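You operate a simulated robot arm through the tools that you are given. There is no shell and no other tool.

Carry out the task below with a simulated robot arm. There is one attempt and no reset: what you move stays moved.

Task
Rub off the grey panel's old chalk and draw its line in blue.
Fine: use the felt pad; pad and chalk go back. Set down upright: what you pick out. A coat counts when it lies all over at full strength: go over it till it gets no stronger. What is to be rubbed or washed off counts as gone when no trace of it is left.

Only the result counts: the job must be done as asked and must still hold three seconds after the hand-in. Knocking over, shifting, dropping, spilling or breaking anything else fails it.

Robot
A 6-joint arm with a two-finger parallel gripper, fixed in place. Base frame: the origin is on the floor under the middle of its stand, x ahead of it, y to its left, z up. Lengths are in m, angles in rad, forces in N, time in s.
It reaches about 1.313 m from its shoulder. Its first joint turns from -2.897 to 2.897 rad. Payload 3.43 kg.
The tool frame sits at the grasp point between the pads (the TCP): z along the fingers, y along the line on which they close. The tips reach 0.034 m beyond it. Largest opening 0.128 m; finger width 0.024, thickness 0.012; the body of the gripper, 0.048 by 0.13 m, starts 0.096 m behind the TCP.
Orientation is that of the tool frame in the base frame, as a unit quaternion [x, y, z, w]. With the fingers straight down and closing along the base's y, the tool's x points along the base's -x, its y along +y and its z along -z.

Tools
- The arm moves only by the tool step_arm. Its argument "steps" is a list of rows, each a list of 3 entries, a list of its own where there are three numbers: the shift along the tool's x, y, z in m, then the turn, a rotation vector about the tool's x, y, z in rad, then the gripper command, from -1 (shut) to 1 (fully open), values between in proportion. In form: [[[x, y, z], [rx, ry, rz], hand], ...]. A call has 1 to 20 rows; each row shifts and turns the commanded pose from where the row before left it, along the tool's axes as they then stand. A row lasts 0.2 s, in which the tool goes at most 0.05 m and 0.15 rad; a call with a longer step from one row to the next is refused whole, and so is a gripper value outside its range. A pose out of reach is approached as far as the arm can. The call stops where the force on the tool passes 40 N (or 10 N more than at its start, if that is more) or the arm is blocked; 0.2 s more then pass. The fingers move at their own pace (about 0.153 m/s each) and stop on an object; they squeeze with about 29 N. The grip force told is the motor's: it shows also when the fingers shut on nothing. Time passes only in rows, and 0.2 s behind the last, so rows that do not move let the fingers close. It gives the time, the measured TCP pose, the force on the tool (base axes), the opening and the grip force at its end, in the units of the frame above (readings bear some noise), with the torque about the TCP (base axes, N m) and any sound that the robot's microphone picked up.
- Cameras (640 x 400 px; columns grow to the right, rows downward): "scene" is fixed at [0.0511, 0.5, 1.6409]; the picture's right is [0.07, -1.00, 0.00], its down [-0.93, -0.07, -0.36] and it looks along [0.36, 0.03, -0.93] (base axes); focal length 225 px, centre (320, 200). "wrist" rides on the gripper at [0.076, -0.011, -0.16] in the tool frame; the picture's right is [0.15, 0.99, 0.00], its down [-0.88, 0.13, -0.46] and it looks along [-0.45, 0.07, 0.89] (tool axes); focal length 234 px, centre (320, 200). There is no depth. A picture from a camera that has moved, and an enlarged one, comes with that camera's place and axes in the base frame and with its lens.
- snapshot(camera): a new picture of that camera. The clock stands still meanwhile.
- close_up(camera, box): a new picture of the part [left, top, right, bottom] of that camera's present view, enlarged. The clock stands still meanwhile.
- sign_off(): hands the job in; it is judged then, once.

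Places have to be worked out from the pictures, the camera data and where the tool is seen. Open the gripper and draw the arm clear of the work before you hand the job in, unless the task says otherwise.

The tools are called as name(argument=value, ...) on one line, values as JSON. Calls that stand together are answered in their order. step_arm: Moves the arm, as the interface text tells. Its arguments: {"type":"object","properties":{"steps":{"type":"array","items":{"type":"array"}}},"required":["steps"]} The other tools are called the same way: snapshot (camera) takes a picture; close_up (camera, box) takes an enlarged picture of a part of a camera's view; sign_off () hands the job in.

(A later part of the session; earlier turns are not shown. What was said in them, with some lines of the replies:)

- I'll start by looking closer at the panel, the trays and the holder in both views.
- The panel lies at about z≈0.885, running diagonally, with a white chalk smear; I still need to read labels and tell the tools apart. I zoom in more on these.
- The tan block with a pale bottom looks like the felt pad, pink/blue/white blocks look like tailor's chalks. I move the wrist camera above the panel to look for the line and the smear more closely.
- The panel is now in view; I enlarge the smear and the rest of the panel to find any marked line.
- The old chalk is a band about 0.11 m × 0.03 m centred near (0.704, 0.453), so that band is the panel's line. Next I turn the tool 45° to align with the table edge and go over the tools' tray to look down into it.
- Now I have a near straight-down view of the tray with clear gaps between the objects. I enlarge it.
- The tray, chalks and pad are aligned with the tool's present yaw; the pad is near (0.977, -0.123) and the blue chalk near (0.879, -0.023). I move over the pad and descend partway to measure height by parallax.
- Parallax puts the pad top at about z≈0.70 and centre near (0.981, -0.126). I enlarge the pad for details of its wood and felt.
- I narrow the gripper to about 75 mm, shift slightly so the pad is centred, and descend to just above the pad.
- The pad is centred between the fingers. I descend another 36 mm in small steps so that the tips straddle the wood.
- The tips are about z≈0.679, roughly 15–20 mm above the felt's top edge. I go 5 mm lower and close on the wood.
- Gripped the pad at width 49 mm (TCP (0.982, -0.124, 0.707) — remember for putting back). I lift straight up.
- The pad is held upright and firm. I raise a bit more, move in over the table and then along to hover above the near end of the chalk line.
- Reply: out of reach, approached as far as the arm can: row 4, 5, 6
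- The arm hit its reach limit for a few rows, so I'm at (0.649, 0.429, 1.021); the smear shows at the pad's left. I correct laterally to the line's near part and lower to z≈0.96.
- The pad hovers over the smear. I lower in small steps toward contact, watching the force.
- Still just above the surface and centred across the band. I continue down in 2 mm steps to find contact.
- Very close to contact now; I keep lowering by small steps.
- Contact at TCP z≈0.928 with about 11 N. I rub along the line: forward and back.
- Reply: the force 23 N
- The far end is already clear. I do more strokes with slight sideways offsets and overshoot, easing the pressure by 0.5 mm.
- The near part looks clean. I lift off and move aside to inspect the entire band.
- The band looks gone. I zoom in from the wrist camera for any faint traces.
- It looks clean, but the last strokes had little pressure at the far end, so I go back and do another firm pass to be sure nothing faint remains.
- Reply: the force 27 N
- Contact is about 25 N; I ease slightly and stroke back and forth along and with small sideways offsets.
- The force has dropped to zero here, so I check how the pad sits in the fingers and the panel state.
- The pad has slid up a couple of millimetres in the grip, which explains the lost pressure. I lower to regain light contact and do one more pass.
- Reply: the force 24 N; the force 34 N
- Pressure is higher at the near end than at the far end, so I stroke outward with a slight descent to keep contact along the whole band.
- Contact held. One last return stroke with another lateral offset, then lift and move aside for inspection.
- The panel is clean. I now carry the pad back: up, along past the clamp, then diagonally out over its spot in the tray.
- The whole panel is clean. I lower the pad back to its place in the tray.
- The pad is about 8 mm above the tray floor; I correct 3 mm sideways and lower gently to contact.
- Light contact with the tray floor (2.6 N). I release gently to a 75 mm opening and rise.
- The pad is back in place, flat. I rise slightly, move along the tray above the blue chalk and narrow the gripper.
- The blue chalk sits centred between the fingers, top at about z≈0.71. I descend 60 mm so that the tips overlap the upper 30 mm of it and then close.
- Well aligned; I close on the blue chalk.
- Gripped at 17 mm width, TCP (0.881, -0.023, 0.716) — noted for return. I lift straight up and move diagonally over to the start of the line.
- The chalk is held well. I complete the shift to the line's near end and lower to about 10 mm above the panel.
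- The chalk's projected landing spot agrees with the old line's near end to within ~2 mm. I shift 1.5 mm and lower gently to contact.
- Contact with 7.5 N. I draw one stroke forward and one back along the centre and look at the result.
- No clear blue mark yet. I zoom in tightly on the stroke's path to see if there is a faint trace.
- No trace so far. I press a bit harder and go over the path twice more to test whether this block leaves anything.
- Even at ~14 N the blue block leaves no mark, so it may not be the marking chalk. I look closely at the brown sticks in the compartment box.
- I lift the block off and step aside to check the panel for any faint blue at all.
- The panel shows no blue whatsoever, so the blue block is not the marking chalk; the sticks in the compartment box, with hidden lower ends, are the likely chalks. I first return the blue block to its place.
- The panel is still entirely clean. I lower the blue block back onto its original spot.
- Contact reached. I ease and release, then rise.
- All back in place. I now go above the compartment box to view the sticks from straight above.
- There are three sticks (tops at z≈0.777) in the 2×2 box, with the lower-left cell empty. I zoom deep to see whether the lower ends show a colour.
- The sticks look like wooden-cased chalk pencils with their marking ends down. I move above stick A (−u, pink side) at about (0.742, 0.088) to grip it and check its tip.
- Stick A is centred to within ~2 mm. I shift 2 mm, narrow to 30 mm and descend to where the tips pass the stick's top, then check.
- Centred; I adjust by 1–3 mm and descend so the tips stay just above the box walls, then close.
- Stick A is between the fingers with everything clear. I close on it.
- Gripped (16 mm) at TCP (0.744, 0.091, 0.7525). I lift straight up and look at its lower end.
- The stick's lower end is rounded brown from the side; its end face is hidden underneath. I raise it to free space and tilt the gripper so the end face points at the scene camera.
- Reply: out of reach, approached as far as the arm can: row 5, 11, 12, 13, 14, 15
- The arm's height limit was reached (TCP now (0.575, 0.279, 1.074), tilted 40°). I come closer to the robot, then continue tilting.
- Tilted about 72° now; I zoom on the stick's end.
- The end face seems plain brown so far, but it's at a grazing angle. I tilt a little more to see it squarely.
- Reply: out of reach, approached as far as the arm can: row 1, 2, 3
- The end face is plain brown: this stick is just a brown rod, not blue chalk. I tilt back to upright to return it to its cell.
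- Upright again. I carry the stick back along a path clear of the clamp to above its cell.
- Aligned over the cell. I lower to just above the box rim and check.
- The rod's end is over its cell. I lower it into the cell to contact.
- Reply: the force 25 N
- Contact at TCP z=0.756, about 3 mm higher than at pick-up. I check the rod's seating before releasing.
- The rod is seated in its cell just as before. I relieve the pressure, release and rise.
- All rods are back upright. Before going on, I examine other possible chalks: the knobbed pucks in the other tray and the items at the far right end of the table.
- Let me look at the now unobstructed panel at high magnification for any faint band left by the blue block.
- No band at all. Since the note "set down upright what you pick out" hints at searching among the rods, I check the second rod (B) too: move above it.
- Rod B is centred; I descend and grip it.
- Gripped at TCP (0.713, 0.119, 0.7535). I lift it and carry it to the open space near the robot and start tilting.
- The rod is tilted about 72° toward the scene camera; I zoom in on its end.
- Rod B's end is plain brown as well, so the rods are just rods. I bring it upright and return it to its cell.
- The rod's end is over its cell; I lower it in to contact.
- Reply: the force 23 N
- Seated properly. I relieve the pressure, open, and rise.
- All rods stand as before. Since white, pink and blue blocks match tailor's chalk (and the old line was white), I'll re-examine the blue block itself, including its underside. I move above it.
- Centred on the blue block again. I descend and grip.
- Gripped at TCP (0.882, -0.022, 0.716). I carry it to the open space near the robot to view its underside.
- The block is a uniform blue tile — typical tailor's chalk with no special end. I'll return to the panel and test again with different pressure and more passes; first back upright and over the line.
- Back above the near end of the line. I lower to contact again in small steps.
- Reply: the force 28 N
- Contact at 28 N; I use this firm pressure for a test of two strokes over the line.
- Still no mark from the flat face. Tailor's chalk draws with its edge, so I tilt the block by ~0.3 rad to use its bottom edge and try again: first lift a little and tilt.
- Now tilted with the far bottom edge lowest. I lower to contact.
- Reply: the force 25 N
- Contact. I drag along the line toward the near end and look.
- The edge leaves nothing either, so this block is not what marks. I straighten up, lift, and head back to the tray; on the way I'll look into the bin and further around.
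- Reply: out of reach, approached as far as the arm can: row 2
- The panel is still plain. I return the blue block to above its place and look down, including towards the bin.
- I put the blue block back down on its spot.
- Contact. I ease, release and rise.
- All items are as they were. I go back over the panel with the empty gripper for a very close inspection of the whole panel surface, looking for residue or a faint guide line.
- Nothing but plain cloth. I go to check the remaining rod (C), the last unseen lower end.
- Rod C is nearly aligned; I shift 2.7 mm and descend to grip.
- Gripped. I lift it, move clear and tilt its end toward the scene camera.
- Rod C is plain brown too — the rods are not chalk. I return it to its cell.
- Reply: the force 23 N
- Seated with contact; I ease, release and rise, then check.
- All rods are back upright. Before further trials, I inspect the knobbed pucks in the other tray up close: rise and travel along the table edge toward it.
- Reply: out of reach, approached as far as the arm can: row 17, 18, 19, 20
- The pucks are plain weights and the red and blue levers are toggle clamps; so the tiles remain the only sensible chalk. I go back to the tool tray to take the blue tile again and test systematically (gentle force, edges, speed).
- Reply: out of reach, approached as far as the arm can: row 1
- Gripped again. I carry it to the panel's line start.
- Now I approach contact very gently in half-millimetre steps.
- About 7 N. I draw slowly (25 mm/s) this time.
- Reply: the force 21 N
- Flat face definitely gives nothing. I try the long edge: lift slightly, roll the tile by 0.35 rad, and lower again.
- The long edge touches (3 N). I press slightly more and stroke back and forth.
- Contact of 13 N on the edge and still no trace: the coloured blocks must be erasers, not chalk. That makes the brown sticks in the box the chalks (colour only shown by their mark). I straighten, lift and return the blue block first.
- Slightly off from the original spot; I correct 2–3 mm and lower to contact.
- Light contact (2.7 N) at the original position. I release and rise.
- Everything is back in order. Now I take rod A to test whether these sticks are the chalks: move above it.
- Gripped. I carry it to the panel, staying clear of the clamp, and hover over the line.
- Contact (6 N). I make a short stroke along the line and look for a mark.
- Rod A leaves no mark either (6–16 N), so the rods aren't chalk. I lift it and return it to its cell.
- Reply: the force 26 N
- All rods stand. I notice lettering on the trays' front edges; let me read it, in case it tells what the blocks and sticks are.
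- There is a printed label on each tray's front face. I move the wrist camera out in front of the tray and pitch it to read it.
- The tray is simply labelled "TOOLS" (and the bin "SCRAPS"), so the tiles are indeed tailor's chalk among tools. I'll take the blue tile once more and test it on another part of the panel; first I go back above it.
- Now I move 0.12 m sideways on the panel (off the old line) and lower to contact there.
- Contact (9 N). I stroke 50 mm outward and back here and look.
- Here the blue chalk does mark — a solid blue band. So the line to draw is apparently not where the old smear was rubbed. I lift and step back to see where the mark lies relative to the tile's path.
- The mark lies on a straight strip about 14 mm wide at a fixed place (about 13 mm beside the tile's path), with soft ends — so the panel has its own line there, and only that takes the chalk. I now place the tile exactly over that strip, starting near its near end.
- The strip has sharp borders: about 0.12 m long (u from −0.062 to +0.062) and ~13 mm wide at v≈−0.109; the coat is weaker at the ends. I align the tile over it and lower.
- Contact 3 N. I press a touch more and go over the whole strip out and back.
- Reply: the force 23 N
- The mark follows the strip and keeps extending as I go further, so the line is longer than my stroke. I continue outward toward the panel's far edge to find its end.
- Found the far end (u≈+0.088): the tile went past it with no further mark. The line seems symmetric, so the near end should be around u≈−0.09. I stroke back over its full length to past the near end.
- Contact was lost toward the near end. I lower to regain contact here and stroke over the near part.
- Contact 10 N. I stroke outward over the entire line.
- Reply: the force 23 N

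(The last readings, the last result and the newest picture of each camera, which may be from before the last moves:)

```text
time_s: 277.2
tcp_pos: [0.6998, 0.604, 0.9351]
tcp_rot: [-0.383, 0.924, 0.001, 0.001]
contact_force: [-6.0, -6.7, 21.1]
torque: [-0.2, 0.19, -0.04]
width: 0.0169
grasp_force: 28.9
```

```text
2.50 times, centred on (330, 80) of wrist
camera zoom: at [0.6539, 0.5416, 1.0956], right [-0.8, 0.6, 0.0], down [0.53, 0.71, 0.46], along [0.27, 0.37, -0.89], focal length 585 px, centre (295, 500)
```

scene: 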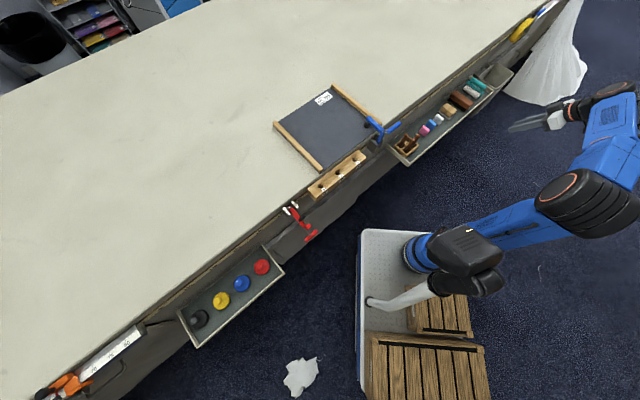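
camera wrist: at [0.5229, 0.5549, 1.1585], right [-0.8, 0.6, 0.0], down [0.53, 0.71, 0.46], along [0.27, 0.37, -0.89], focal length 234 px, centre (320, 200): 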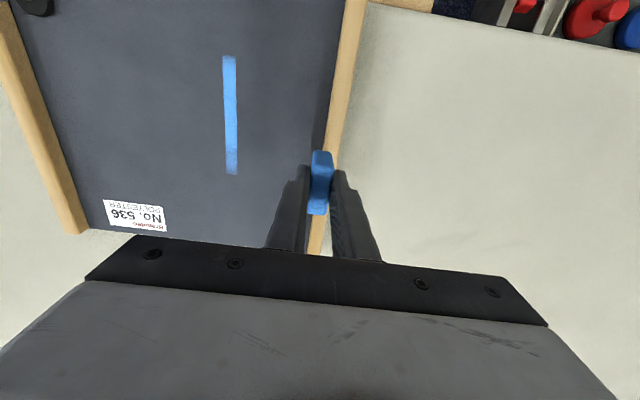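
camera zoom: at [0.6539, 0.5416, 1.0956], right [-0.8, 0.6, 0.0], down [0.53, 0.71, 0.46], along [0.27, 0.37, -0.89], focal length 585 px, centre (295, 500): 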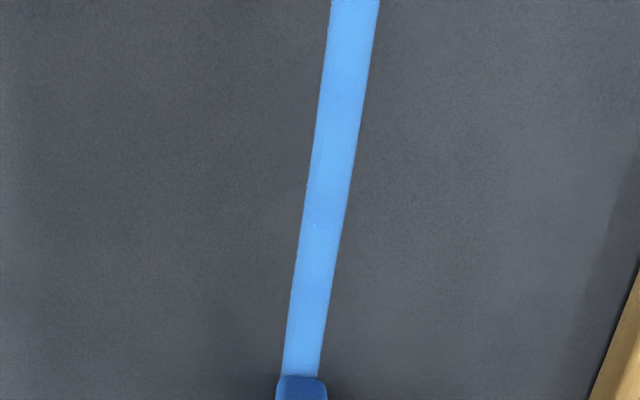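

The line looks strong; its near end is at u≈−0.088. I do another return pass with a slight sideways offset, keeping pressure.

step_arm(steps=[[[0.012, 0.003, 0], [0, 0, 0], -1], [[0.012, 0, 0], [0, 0, 0], -1], [[0.012, 0, -0.0001], [0, 0, 0], -1], [[0.012, 0, 0], [0, 0, 0], -1], [[0.012, 0, -0.0001], [0, 0, 0], -1], [[0.012, 0, 0], [0, 0, 0], -1], [[0.012, 0, -0.0001], [0, 0, 0], -1], [[0.012, 0, 0], [0, 0, 0], -1], [[0.012, 0, -0.0001], [0, 0, 0], -1], [[0.012, 0, 0], [0, 0, 0], -1], [[0.012, 0, -0.0001], [0, 0, 0], -1], [[0.012, 0, 0], [0, 0, 0], -1], [[0.012, 0, -0.0001], [0, 0, 0], -1], [[0.012, 0, 0], [0, 0, 0], -1], [[0.012, 0, -0.0001], [0, 0, 0], -1], [[0.012, 0, 0], [0, 0, 0], -1], [[0, 0, 0], [0, 0, 0], -1]])

```text
time_s: 280.8
tcp_pos: [0.5624, 0.4683, 0.9344]
tcp_rot: [-0.384, 0.923, 0.0, 0.0]
contact_force: [-0.6, -0.7, -1.7]
torque: [0.0, 0.01, 0.0]
width: 0.0169
grasp_force: 28.9
```

step_arm(steps=[[[0, 0, 0.0006], [0, 0, 0], -1], [[0, 0, 0.0004], [0, 0, 0], -1], [[0, 0, 0], [0, 0, 0], -1]])

```text
time_s: 281.6
tcp_pos: [0.564, 0.4693, 0.9354]
tcp_rot: [-0.383, 0.924, 0.0, 0.001]
contact_force: [0.4, 1.3, 7.8]
torque: [-0.03, 0.02, 0.0]
width: 0.017
grasp_force: 28.7
```

step_arm(steps=[[[0, -0.003, 0.0001], [0, 0, 0], -1], [[-0.012, 0, 0.0001], [0, 0, 0], -1], [[0.012, -0.003, 0], [0, 0, 0], -1], [[-0.012, 0, 0.0001], [0, 0, 0], -1], [[-0.012, 0, 0.0001], [0, 0, 0], -1], [[-0.012, 0, 0.0001], [0, 0, 0], -1], [[-0.012, 0, 0.0001], [0, 0, 0], -1], [[-0.012, 0, 0.0001], [0, 0, 0], -1], [[-0.012, 0, 0.0001], [0, 0, 0], -1], [[-0.012, 0, 0.0001], [0, 0, 0], -1], [[-0.012, 0, 0], [0, 0, 0], -1], [[-0.012, 0, 0.0001], [0, 0, 0], -1], [[-0.012, 0, 0], [0, 0, 0], -1], [[-0.012, 0, 0.0001], [0, 0, 0], -1], [[-0.012, 0, 0], [0, 0, 0], -1], [[-0.012, 0, 0], [0, 0, 0], -1], [[-0.012, 0, 0], [0, 0, 0], -1], [[-0.012, 0, 0], [0, 0, 0], -1], [[-0.012, 0, 0], [0, 0, 0], -1], [[0, 0, 0], [0, 0, 0], -1]])

close_up(camera="scene", box=[290, 90, 380, 165])

close_up(camera="wrist", box=[240, 0, 420, 160])

```text
time_s: 285.8
tcp_pos: [0.7036, 0.601, 0.9335]
tcp_rot: [-0.382, 0.924, 0.0, 0.001]
contact_force: [-2.2, -2.5, 7.6]
torque: [-0.01, -0.02, 0.0]
width: 0.0171
grasp_force: 29.2
```

```text
5.33 times, centred on (335, 128) of scene
camera zoom: at [0.0511, 0.5, 1.6409], right [0.07, -1.0, 0.0], down [-0.93, -0.07, -0.36], along [0.36, 0.03, -0.93], focal length 1202 px, centre (240, 587)
```

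zoom: 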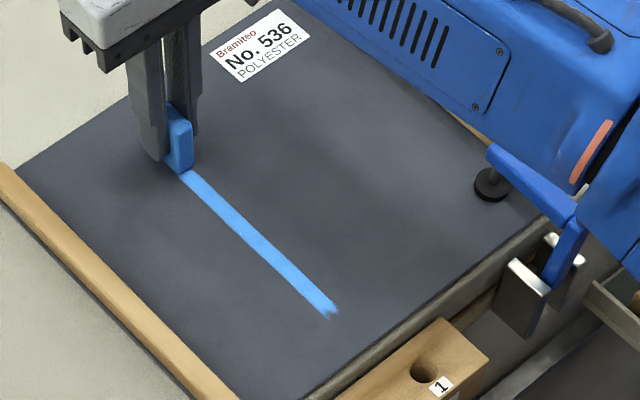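

```text
2.50 times, centred on (330, 80) of wrist
camera zoom: at [0.6567, 0.5386, 1.094], right [-0.8, 0.6, 0.0], down [0.53, 0.71, 0.46], along [0.27, 0.37, -0.89], focal length 585 px, centre (295, 500)
```

zoom: 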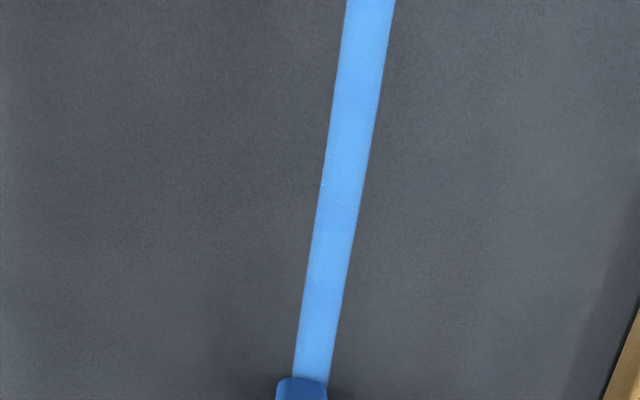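

The strip is solid with sharp, unchanging edges. I lift and step aside to view the complete line, including both ends.

step_arm(steps=[[[0, 0, -0.03], [0, 0, 0], -1], [[0, 0, -0.03], [0, 0, 0], -1], [[0, 0.045, 0], [0, 0, 0], -1], [[0, 0.045, 0], [0, 0, 0], -1], [[0, 0, 0], [0, 0, 0], -1]])

snapshot(camera="wrist")

close_up(camera="scene", box=[310, 100, 370, 160])

```text
time_s: 287.0
tcp_pos: [0.6388, 0.6639, 0.9919]
tcp_rot: [-0.383, 0.924, 0.0, 0.0]
contact_force: [1.1, 0.1, 0.5]
torque: [0.0, 0.05, -0.01]
width: 0.0169
grasp_force: 29.3
```

```text
taken
camera wrist: at [0.5917, 0.601, 1.1519], right [-0.8, 0.6, 0.0], down [0.53, 0.71, 0.46], along [0.27, 0.37, -0.89], focal length 234 px, centre (320, 200)
```

wrist: 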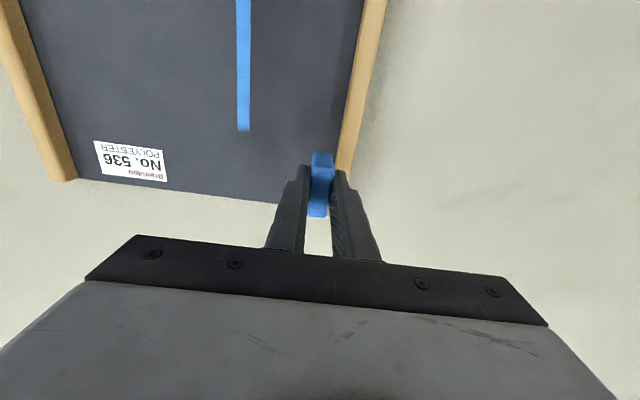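

```text
6.67 times, centred on (340, 130) of scene
camera zoom: at [0.0511, 0.5, 1.6409], right [0.07, -1.0, 0.0], down [-0.93, -0.07, -0.36], along [0.36, 0.03, -0.93], focal length 1502 px, centre (187, 667)
```

zoom: 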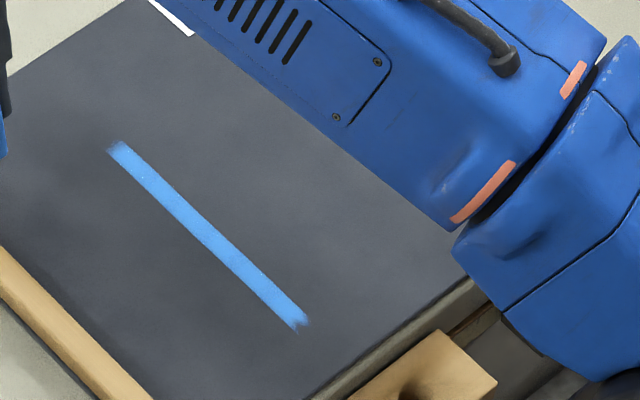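

close_up(camera="scene", box=[303, 116, 323, 136])

close_up(camera="scene", box=[325, 135, 345, 155])

close_up(camera="wrist", box=[190, 0, 290, 140])

```text
16.00 times, centred on (313, 126) of scene
camera zoom: at [0.0511, 0.5, 1.6409], right [0.07, -1.0, 0.0], down [-0.93, -0.07, -0.36], along [0.36, 0.03, -0.93], focal length 3605 px, centre (432, 1384)
```

zoom: 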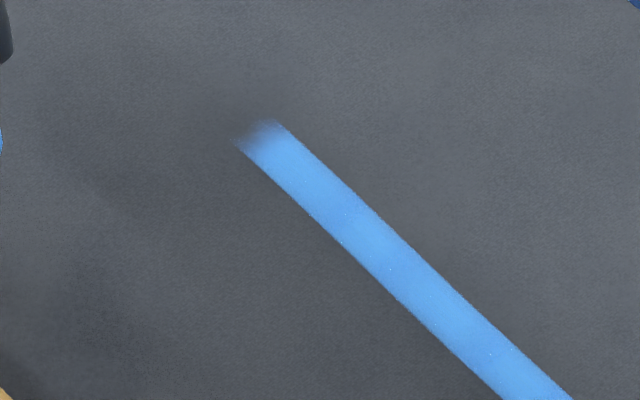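

```text
16.00 times, centred on (335, 145) of scene
camera zoom: at [0.0511, 0.5, 1.6409], right [0.07, -1.0, 0.0], down [-0.93, -0.07, -0.36], along [0.36, 0.03, -0.93], focal length 3605 px, centre (80, 1080)
```

zoom: 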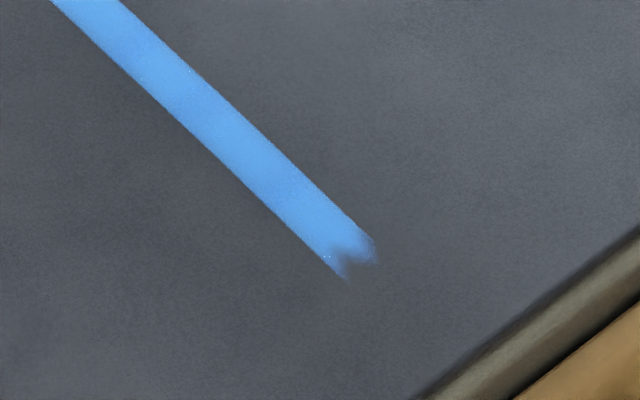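

```text
2.86 times, centred on (240, 70) of wrist
camera zoom: at [0.5917, 0.601, 1.1519], right [-0.8, 0.6, 0.0], down [0.53, 0.71, 0.46], along [0.27, 0.37, -0.89], focal length 669 px, centre (549, 571)
```

zoom: 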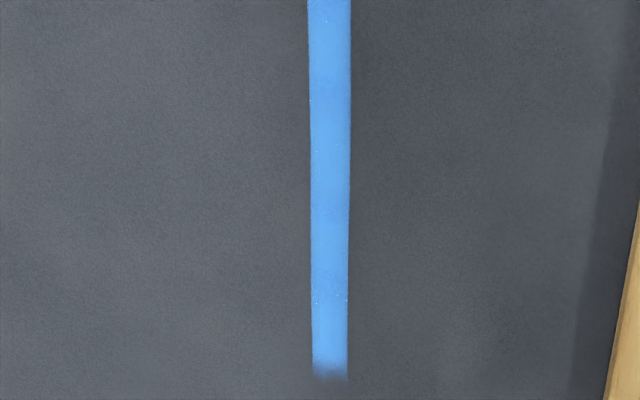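

The line is full, but the near end shows a small notch and the far tip a short fade. I go over both ends again with small offsets; first the near end.

step_arm(steps=[[[0.02, -0.0435, 0], [0, 0, 0], -1], [[0.02, -0.0435, 0], [0, 0, 0], -1], [[0.046, 0, 0], [0, 0, 0], -1], [[0.046, 0, 0], [0, 0, 0], -1], [[0.046, 0, 0], [0, 0, 0], -1], [[0, 0, 0.045], [0, 0, 0], -1], [[0, 0, 0.008], [0, 0, 0], -1], [[0, 0, 0.002], [0, 0, 0], -1], [[0, 0, 0.001], [0, 0, 0], -1], [[0, 0, 0], [0, 0, 0], -1]])

```text
time_s: 289.2
tcp_pos: [0.5743, 0.4763, 0.9364]
tcp_rot: [-0.383, 0.924, -0.001, 0.0]
contact_force: [0.3, -0.2, -0.8]
torque: [-0.04, -0.04, -0.02]
width: 0.0169
grasp_force: 29.2
```

step_arm(steps=[[[0, 0, 0.0008], [0, 0, 0], -1], [[0, 0, 0.0006], [0, 0, 0], -1], [[0, 0, 0], [0, 0, 0], -1]])

```text
time_s: 290.0
tcp_pos: [0.5758, 0.4772, 0.9349]
tcp_rot: [-0.383, 0.924, 0.0, 0.0]
contact_force: [-0.2, -0.7, -0.1]
torque: [-0.01, -0.02, 0.0]
width: 0.0169
grasp_force: 29.2
```

step_arm(steps=[[[0, 0, 0.0005], [0, 0, 0], -1], [[0, 0, 0.0004], [0, 0, 0], -1], [[0, 0, 0], [0, 0, 0], -1]])

```text
time_s: 290.8
tcp_pos: [0.5752, 0.4772, 0.9353]
tcp_rot: [-0.382, 0.924, -0.001, 0.0]
contact_force: [1.0, 0.2, -0.3]
torque: [0.04, -0.01, -0.02]
width: 0.0171
grasp_force: 29.0
```

step_arm(steps=[[[0, 0, 0.0005], [0, 0, 0], -1], [[0, 0, 0.0004], [0, 0, 0], -1], [[0, 0, 0], [0, 0, 0], -1]])

```text
time_s: 291.6
tcp_pos: [0.5746, 0.4761, 0.934]
tcp_rot: [-0.383, 0.924, 0.0, 0.001]
contact_force: [-0.6, 0.2, 1.3]
torque: [0.05, -0.04, 0.02]
width: 0.0169
grasp_force: 29.1
```

Almost touching; I press in and do short strokes around the near end with small lateral offsets.

step_arm(steps=[[[0, 0, 0.0006], [0, 0, 0], -1], [[0.007, 0, 0], [0, 0, 0], -1], [[0.007, 0, 0], [0, 0, 0], -1], [[-0.01, 0.004, 0], [0, 0, 0], -1], [[-0.01, 0, 0.0001], [0, 0, 0], -1], [[-0.01, 0, 0.0001], [0, 0, 0], -1], [[0.01, -0.004, 0], [0, 0, 0], -1], [[0.01, 0, 0], [0, 0, 0], -1], [[0.01, 0, 0], [0, 0, 0], -1], [[-0.01, -0.004, 0], [0, 0, 0], -1], [[-0.01, 0, 0.0001], [0, 0, 0], -1], [[-0.01, 0, 0.0001], [0, 0, 0], -1], [[0.01, 0.004, 0], [0, 0, 0], -1], [[0.01, 0, 0], [0, 0, 0], -1], [[0.01, 0, 0], [0, 0, 0], -1], [[0, 0, 0], [0, 0, 0], -1]])

```text
time_s: 295.0
tcp_pos: [0.564, 0.4676, 0.9323]
tcp_rot: [-0.383, 0.924, 0.0, 0.001]
contact_force: [6.6, 4.7, 25.7]
torque: [0.23, -0.24, -0.04]
width: 0.0167
grasp_force: 28.6
```

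Good pressure (26 N). I do another full pass outward to beyond the far end.

step_arm(steps=[[[-0.012, 0, 0], [0, 0, 0], -1], [[-0.012, 0, 0], [0, 0, 0], -1], [[-0.012, 0, 0], [0, 0, 0], -1], [[-0.012, 0, 0.0001], [0, 0, 0], -1], [[-0.012, 0, 0], [0, 0, 0], -1], [[-0.012, 0, 0.0001], [0, 0, 0], -1], [[-0.012, 0, 0], [0, 0, 0], -1], [[-0.012, 0, 0.0001], [0, 0, 0], -1], [[-0.012, 0, 0], [0, 0, 0], -1], [[-0.012, 0, 0.0001], [0, 0, 0], -1], [[-0.012, 0, 0], [0, 0, 0], -1], [[-0.012, 0, 0.0001], [0, 0, 0], -1], [[-0.012, 0, 0], [0, 0, 0], -1], [[-0.012, 0, 0.0001], [0, 0, 0], -1], [[-0.012, 0, 0], [0, 0, 0], -1], [[-0.012, 0, 0.0001], [0, 0, 0], -1], [[0, 0, 0], [0, 0, 0], -1]])

close_up(camera="scene", box=[325, 135, 345, 155])

```text
time_s: 298.6
tcp_pos: [0.7003, 0.6031, 0.9329]
tcp_rot: [-0.383, 0.924, 0.001, 0.001]
contact_force: [-4.6, -5.6, 17.7]
torque: [-0.2, 0.19, 0.03]
width: 0.0171
grasp_force: 28.3
```

```text
16.00 times, centred on (335, 145) of scene
camera zoom: at [0.0511, 0.5, 1.6409], right [0.07, -1.0, 0.0], down [-0.93, -0.07, -0.36], along [0.36, 0.03, -0.93], focal length 3605 px, centre (80, 1080)
```

zoom: 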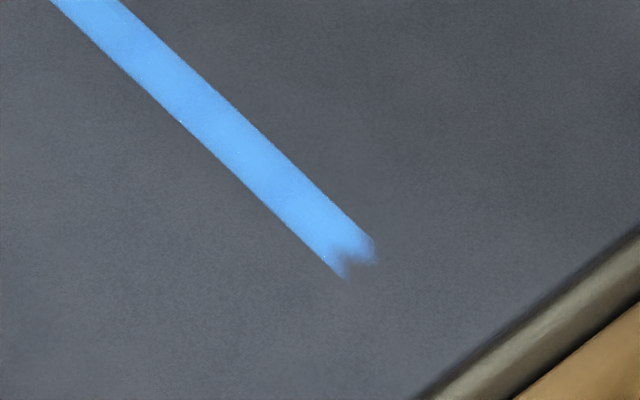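

The near end didn't change: it's at full strength (its ragged tip is inherent). I do the same at the far end and one more pass back.

step_arm(steps=[[[0.01, 0.004, 0], [0, 0, 0], -1], [[0.01, 0, 0], [0, 0, 0], -1], [[0.01, 0, 0], [0, 0, 0], -1], [[-0.01, -0.004, 0], [0, 0, 0], -1], [[-0.01, 0, 0], [0, 0, 0], -1], [[-0.01, 0, 0.0001], [0, 0, 0], -1], [[0.01, -0.004, 0], [0, 0, 0], -1], [[0.01, 0, 0], [0, 0, 0], -1], [[0.01, 0, 0], [0, 0, 0], -1], [[0.01, 0.004, 0], [0, 0, 0], -1], [[0.012, 0, 0], [0, 0, 0], -1], [[0.012, 0, 0], [0, 0, 0], -1], [[0.012, 0, 0], [0, 0, 0], -1], [[0.012, 0, 0], [0, 0, 0], -1], [[0.012, 0, -0.0001], [0, 0, 0], -1], [[0.012, 0, 0], [0, 0, 0], -1], [[0.012, 0, -0.0001], [0, 0, 0], -1], [[0.012, 0, 0], [0, 0, 0], -1], [[0, 0, 0], [0, 0, 0], -1]])

close_up(camera="scene", box=[303, 116, 323, 136])

```text
time_s: 302.6
tcp_pos: [0.606, 0.5066, 0.9327]
tcp_rot: [-0.384, 0.923, 0.0, -0.001]
contact_force: [-0.2, -0.5, -0.5]
torque: [0.01, 0.0, -0.01]
width: 0.0171
grasp_force: 29.2
```

```text
16.00 times, centred on (313, 126) of scene
camera zoom: at [0.0511, 0.5, 1.6409], right [0.07, -1.0, 0.0], down [-0.93, -0.07, -0.36], along [0.36, 0.03, -0.93], focal length 3605 px, centre (432, 1384)
```

zoom: 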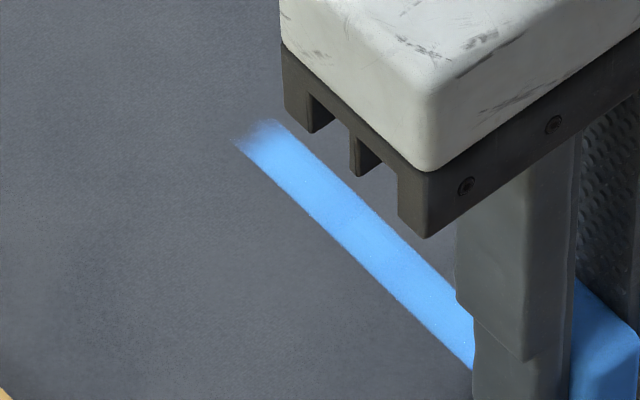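

Far end unchanged too — the coat no longer gets stronger. I lift off, carry the blue chalk back toward its place in the tray, and check the whole panel on the way.

step_arm(steps=[[[0, 0, -0.045], [0, 0, 0], -1], [[0, 0, -0.045], [0, 0, 0], -1], [[0, 0, -0.028], [0, 0, 0], -1], [[0, -0.045, 0], [0, 0, 0], -1], [[0, -0.045, 0], [0, 0, 0], -1], [[0, -0.045, 0], [0, 0, 0], -1], [[0, -0.045, 0], [0, 0, 0], -1], [[0, -0.045, 0], [0, 0, 0], -1], [[0.01978, -0.038, 0], [0, 0, 0], -1], [[0.01978, -0.038, 0], [0, 0, 0], -1], [[0.01978, -0.038, 0], [0, 0, 0], -1], [[0.01978, -0.038, 0], [0, 0, 0], -1], [[0.01978, -0.038, 0], [0, 0, 0], -1], [[0.01978, -0.038, 0], [0, 0, 0], -1], [[0.01978, -0.038, 0], [0, 0, 0], -1], [[0.01978, -0.038, 0], [0, 0, 0], -1], [[0.01978, -0.038, 0], [0, 0, 0], -1], [[0, 0, 0], [0, 0, 0], -1]])

snapshot(camera="wrist")

close_up(camera="scene", box=[265, 80, 395, 175])

close_up(camera="scene", box=[303, 115, 345, 155])

```text
time_s: 306.4
tcp_pos: [0.8795, -0.0186, 1.0522]
tcp_rot: [-0.383, 0.924, 0.0, -0.001]
contact_force: [-0.9, -0.6, -1.0]
torque: [-0.02, 0.0, -0.02]
width: 0.017
grasp_force: 28.9
```

```text
taken
camera wrist: at [0.8317, -0.0819, 1.2121], right [-0.8, 0.6, 0.0], down [0.53, 0.71, 0.46], along [0.27, 0.37, -0.89], focal length 234 px, centre (320, 200)
```

wrist: 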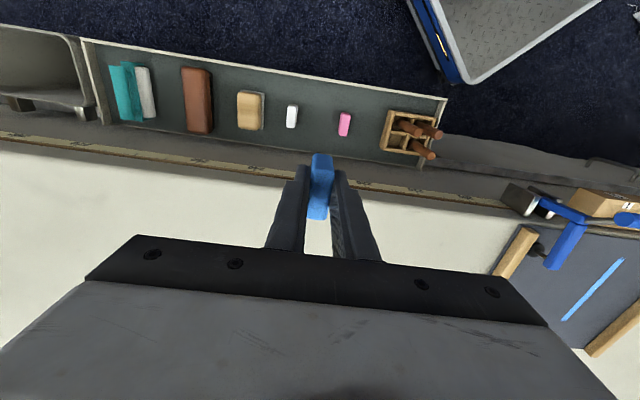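

```text
4.21 times, centred on (330, 128) of scene
camera zoom: at [0.0511, 0.5, 1.6409], right [0.07, -1.0, 0.0], down [-0.93, -0.07, -0.36], along [0.36, 0.03, -0.93], focal length 949 px, centre (278, 505)
```

zoom: 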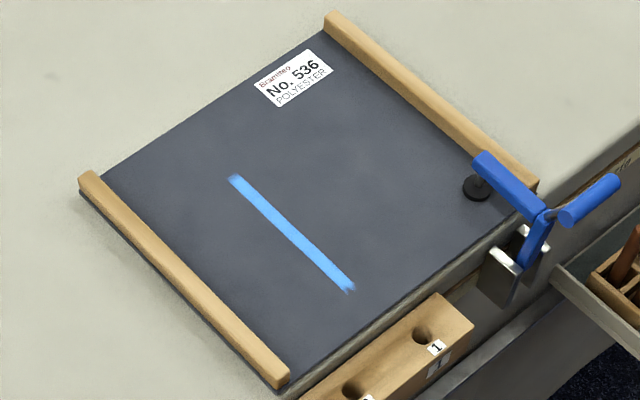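

```text
10.00 times, centred on (324, 135) of scene
camera zoom: at [0.0511, 0.5, 1.6409], right [0.07, -1.0, 0.0], down [-0.93, -0.07, -0.36], along [0.36, 0.03, -0.93], focal length 2253 px, centre (280, 850)
```

zoom: 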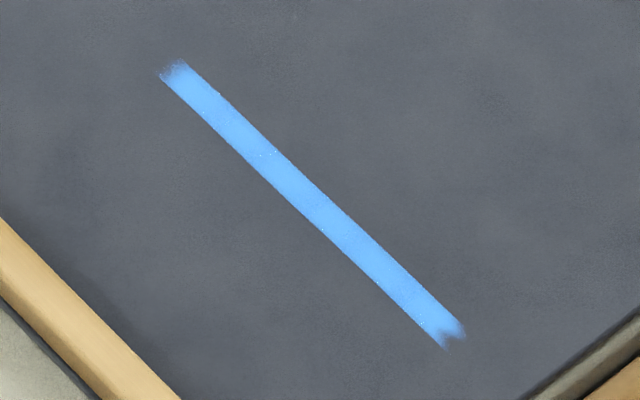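

The line is complete and solid blue, the smear fully gone, and the panel hasn't shifted. I lower the chalk back to its place.

step_arm(steps=[[[0, -0.002, 0.045], [0, 0, 0], -1], [[0, 0, 0.045], [0, 0, 0], -1], [[0, 0, 0.045], [0, 0, 0], -1], [[0, 0, 0.045], [0, 0, 0], -1], [[0, 0, 0.045], [0, 0, 0], -1], [[0, 0, 0.045], [0, 0, 0], -1], [[0, 0, 0.045], [0, 0, 0], -1], [[0, 0, 0.012], [0, 0, 0], -1], [[0, 0, 0.005], [0, 0, 0], -1], [[0, 0, 0], [0, 0, 0], -1]])

close_up(camera="wrist", box=[210, 80, 430, 240])

close_up(camera="scene", box=[400, 85, 470, 145])

```text
time_s: 308.6
tcp_pos: [0.8826, -0.0202, 0.7177]
tcp_rot: [-0.383, 0.924, 0.001, 0.001]
contact_force: [-0.1, -0.4, -0.3]
torque: [-0.01, 0.01, 0.02]
width: 0.0172
grasp_force: 29.5
```

```text
2.50 times, centred on (320, 160) of wrist
camera zoom: at [0.8358, -0.083, 0.8777], right [-0.8, 0.6, 0.0], down [0.53, 0.71, 0.46], along [0.27, 0.37, -0.89], focal length 585 px, centre (320, 300)
```

zoom: 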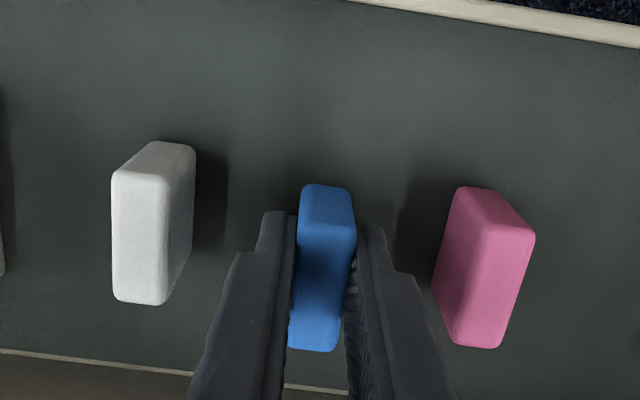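

```text
6.67 times, centred on (435, 115) of scene
camera zoom: at [0.0511, 0.5, 1.6409], right [0.07, -1.0, 0.0], down [-0.93, -0.07, -0.36], along [0.36, 0.03, -0.93], focal length 1502 px, centre (-447, 767)
```

zoom: 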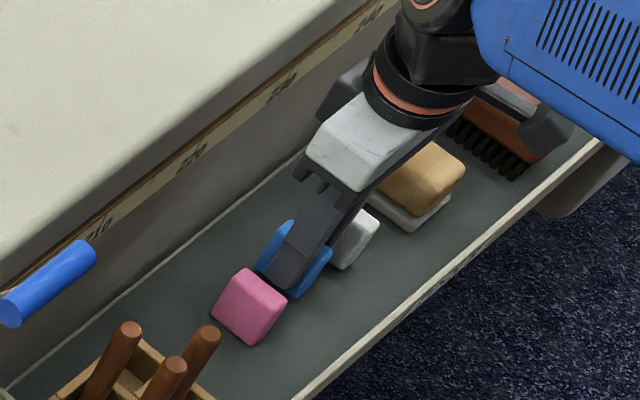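

step_arm(steps=[[[0, 0.001, 0.002], [0, 0, 0], -1], [[0, 0, 0.0015], [0, 0, 0], -1], [[0, 0, 0.001], [0, 0, 0], -1], [[0, 0, 0], [0, 0, 0], -1]])

```text
time_s: 309.6
tcp_pos: [0.8813, -0.0205, 0.7138]
tcp_rot: [-0.383, 0.924, 0.0, 0.0]
contact_force: [-0.6, -0.2, -1.1]
torque: [-0.03, -0.01, 0.01]
width: 0.0171
grasp_force: 29.3
```

step_arm(steps=[[[0, 0, 0.0008], [0, 0, 0], -1], [[0, 0, 0.0008], [0, 0, 0], -1], [[0, 0, 0], [0, 0, 0], -1]])

```text
time_s: 310.4
tcp_pos: [0.8808, -0.0204, 0.7116]
tcp_rot: [-0.383, 0.924, -0.001, 0.0]
contact_force: [-0.2, -0.3, 0.0]
torque: [0.01, -0.01, 0.02]
width: 0.0171
grasp_force: 29.0
```

step_arm(steps=[[[0, 0, 0.0007], [0, 0, 0], -1], [[0, 0, 0.0006], [0, 0, 0], -1], [[0, 0, 0], [0, 0, 0], -1]])

```text
time_s: 311.2
tcp_pos: [0.8807, -0.0208, 0.7101]
tcp_rot: [-0.383, 0.924, 0.0, -0.001]
contact_force: [-0.1, 0.1, -1.2]
torque: [-0.03, -0.01, -0.01]
width: 0.017
grasp_force: 28.9
```

step_arm(steps=[[[0, 0, 0.0007], [0, 0, 0], -1], [[0, 0, 0.0006], [0, 0, 0], -1], [[0, 0, 0], [0, 0, 0], -1]])

```text
time_s: 312.0
tcp_pos: [0.8802, -0.021, 0.7115]
tcp_rot: [-0.382, 0.924, 0.0, 0.001]
contact_force: [-1.4, 0.6, 16.9]
torque: [-0.02, 0.14, 0.01]
width: 0.0172
grasp_force: 29.2
```

Contact. I ease off, release, rise and check.

step_arm(steps=[[[0, 0, -0.0006], [0, 0, 0], -1], [[0, 0, 0], [0, 0, 0], -0.6], [[0, 0, 0], [0, 0, 0], -0.4], [[0, 0, 0], [0, 0, 0], -0.3], [[0, 0, 0], [0, 0, 0], -0.3], [[0, 0, -0.02], [0, 0, 0], -0.3], [[0, 0, -0.03], [0, 0, 0], -0.3], [[0, 0, -0.04], [0, 0, 0], -0.3], [[0, 0, -0.045], [0, 0, 0], -0.3], [[0, 0, -0.045], [0, 0, 0], -0.3], [[0, 0, -0.045], [0, 0, 0], -0.3], [[0, 0, -0.045], [0, 0, 0], 0.5], [[0, 0, -0.03], [0, 0, 0], 1], [[0, 0, 0], [0, 0, 0], 1]])

snapshot(camera="wrist")

close_up(camera="scene", box=[380, 65, 510, 165])

```text
time_s: 315.0
tcp_pos: [0.8791, -0.0206, 1.0112]
tcp_rot: [-0.383, 0.924, 0.0, 0.0]
contact_force: [-0.1, 0.9, -0.3]
torque: [-0.02, -0.02, 0.01]
width: 0.1281
grasp_force: 0.0
```

```text
taken
camera wrist: at [0.832, -0.0832, 1.1724], right [-0.8, 0.6, 0.0], down [0.53, 0.71, 0.46], along [0.27, 0.37, -0.89], focal length 234 px, centre (320, 200)
```

wrist: 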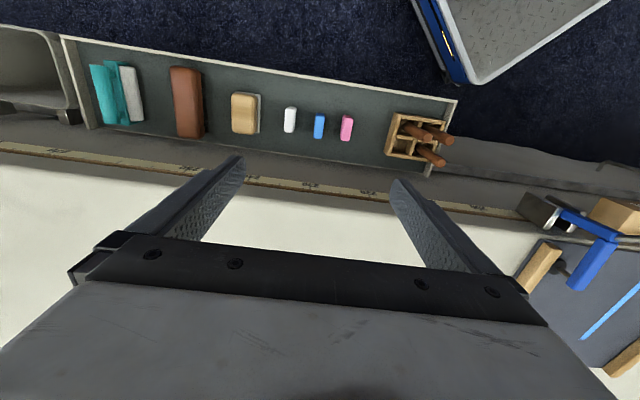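

```text
4.00 times, centred on (445, 115) of scene
camera zoom: at [0.0511, 0.5, 1.6409], right [0.07, -1.0, 0.0], down [-0.93, -0.07, -0.36], along [0.36, 0.03, -0.93], focal length 901 px, centre (-180, 540)
```

zoom: 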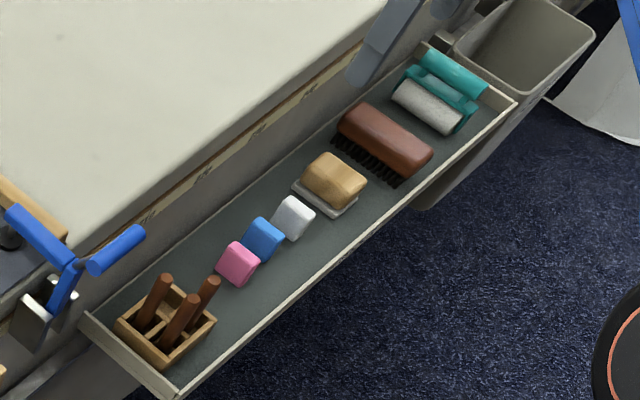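

Everything seems in place. I compare with the initial pictures in the same crops to verify positions.

close_up(camera="scene", box=[370, 60, 530, 180])

close_up(camera="scene", box=[385, 110, 445, 165])

close_up(camera="scene", box=[430, 70, 510, 130])

close_up(camera="scene", box=[260, 70, 420, 200])

```text
3.33 times, centred on (450, 120) of scene
camera zoom: at [0.0511, 0.5, 1.6409], right [0.07, -1.0, 0.0], down [-0.93, -0.07, -0.36], along [0.36, 0.03, -0.93], focal length 751 px, centre (-113, 467)
```

zoom: 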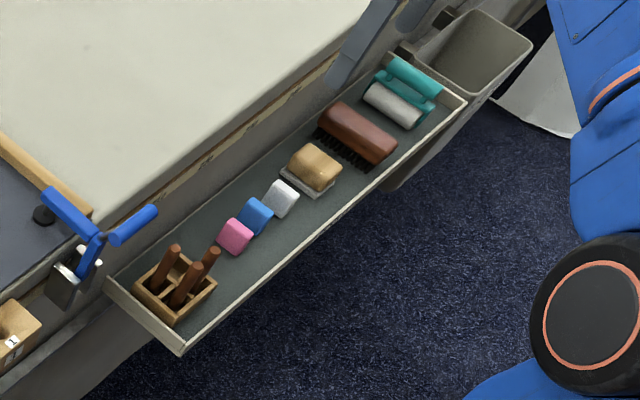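

```text
7.27 times, centred on (415, 138) of scene
camera zoom: at [0.0511, 0.5, 1.6409], right [0.07, -1.0, 0.0], down [-0.93, -0.07, -0.36], along [0.36, 0.03, -0.93], focal length 1639 px, centre (-371, 654)
```

zoom: 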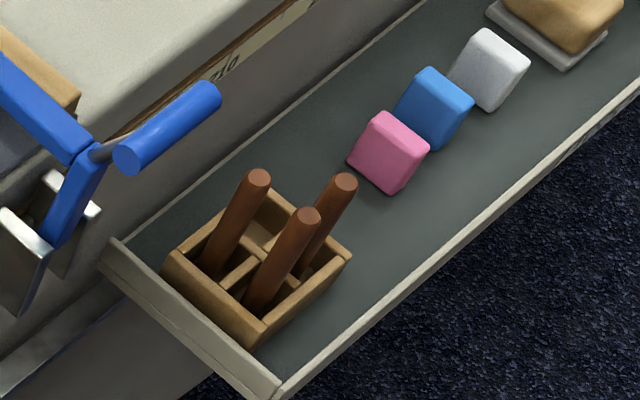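

```text
6.67 times, centred on (470, 100) of scene
camera zoom: at [0.0511, 0.5, 1.6409], right [0.07, -1.0, 0.0], down [-0.93, -0.07, -0.36], along [0.36, 0.03, -0.93], focal length 1502 px, centre (-680, 867)
```

zoom: 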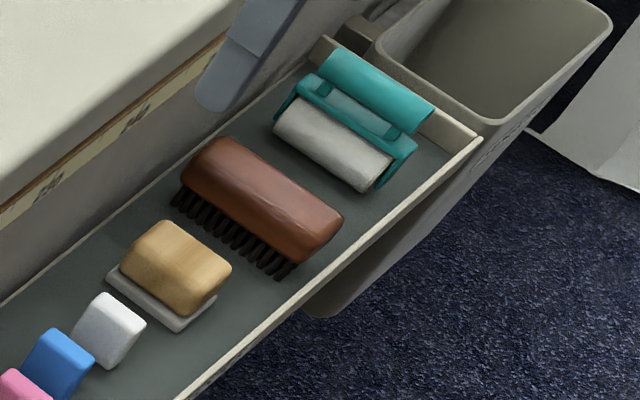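

```text
3.08 times, centred on (340, 135) of scene
camera zoom: at [0.0511, 0.5, 1.6409], right [0.07, -1.0, 0.0], down [-0.93, -0.07, -0.36], along [0.36, 0.03, -0.93], focal length 693 px, centre (258, 400)
```

zoom: 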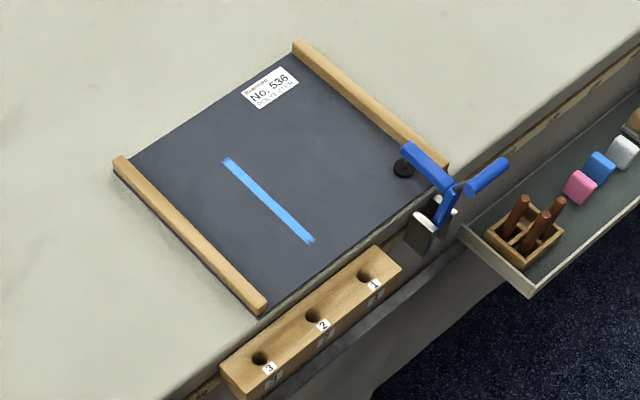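

All items match their initial spots within a few millimetres, rods and chalks are upright, the pad lies flat, and the panel carries only the solid blue line. I draw the arm back clear of the work with the gripper open and take a last look.

step_arm(steps=[[[0, 0, -0.04], [0, 0, 0], 1], [[0.045, 0, 0], [0, 0, 0], 1], [[0.045, 0, 0], [0, 0, 0], 1], [[0.045, 0, 0], [0, 0, 0], 1], [[0.045, 0, 0], [0, 0, 0], 1], [[0, 0, 0], [0, 0, 0], 1], [[0, 0, 0], [0, 0, 0], 1]])

snapshot(camera="scene")

close_up(camera="scene", box=[310, 80, 360, 135])

close_up(camera="scene", box=[385, 75, 505, 165])

```text
time_s: 316.6
tcp_pos: [0.7532, -0.1514, 1.0509]
tcp_rot: [-0.383, 0.924, 0.0, 0.0]
contact_force: [0.1, 0.4, -0.4]
torque: [-0.02, 0.01, 0.01]
width: 0.1278
grasp_force: 0.2
```

```text
taken
```

scene: 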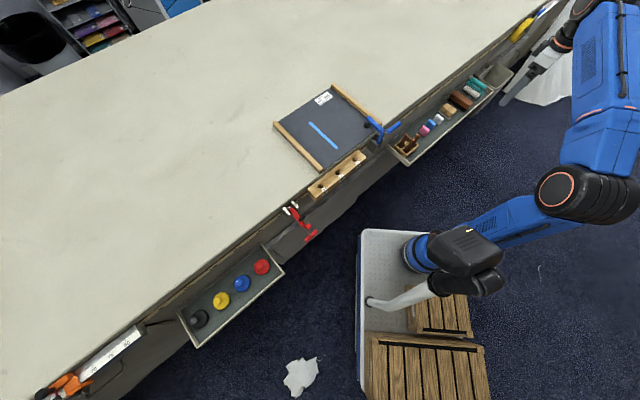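

```text
7.27 times, centred on (335, 108) of scene
camera zoom: at [0.0511, 0.5, 1.6409], right [0.07, -1.0, 0.0], down [-0.93, -0.07, -0.36], along [0.36, 0.03, -0.93], focal length 1639 px, centre (211, 873)
```

zoom: 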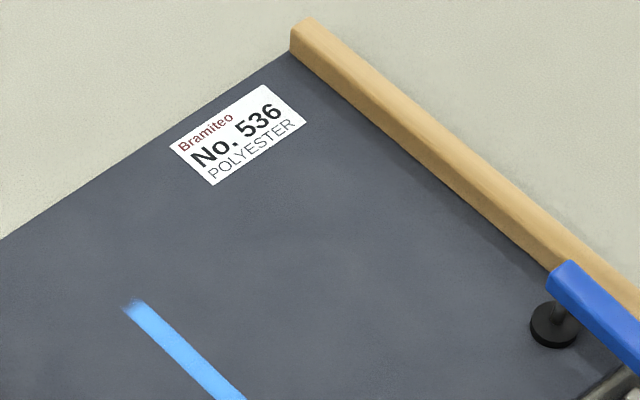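

```text
4.44 times, centred on (445, 120) of scene
camera zoom: at [0.0511, 0.5, 1.6409], right [0.07, -1.0, 0.0], down [-0.93, -0.07, -0.36], along [0.36, 0.03, -0.93], focal length 1002 px, centre (-236, 556)
```

zoom: 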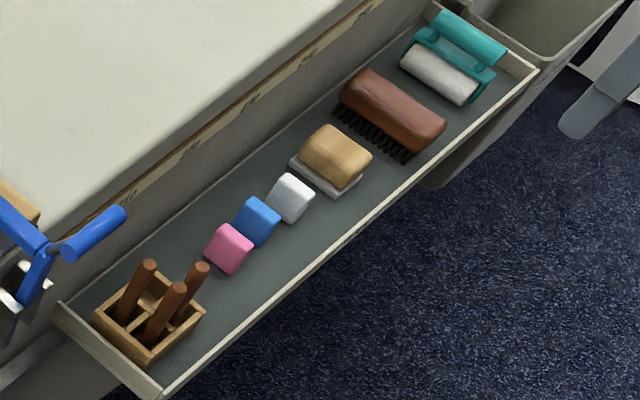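

The old chalk is gone and the blue line is solid. The pad and chalk are back in place, everything stands upright, and the arm is clear with the gripper open. I hand the job in.

sign_off()

```text
The job is handed in.
```

I rubbed the old white chalk off the grey panel with the felt pad and drew a solid blue line with the blue chalk, then handed the job in. No trace of the old chalk shows in the final close-ups.

- **Where the line is:** The blue chalk left no mark where the old smear had been, even with firm pressure and several passes. It only took on a narrow strip about 0.11 m to the side, running parallel to the old smear. I took that strip to be the panel's line. It is about 0.18 m long and 13 mm wide.
- **Strength of the line:** I went over it until more passes changed nothing. Both tips stayed slightly ragged after extra strokes, so I judged that to be the line's own shape.
- **Pad and chalk:** Both are back in the tools tray, within about 5 mm of where they started. The chalk stands upright and the pad lies flat.
- **Rods:** When the chalk left no mark at first, I lifted each of the three brown rods out of their box to see whether one was the real chalk. Rod A was also pressed on the panel and left no mark. All three are back upright in their own cells, one of them about 3–4 mm off its original spot.

The panel, clamps and other tools have not visibly moved, and the arm is clear with the gripper open.
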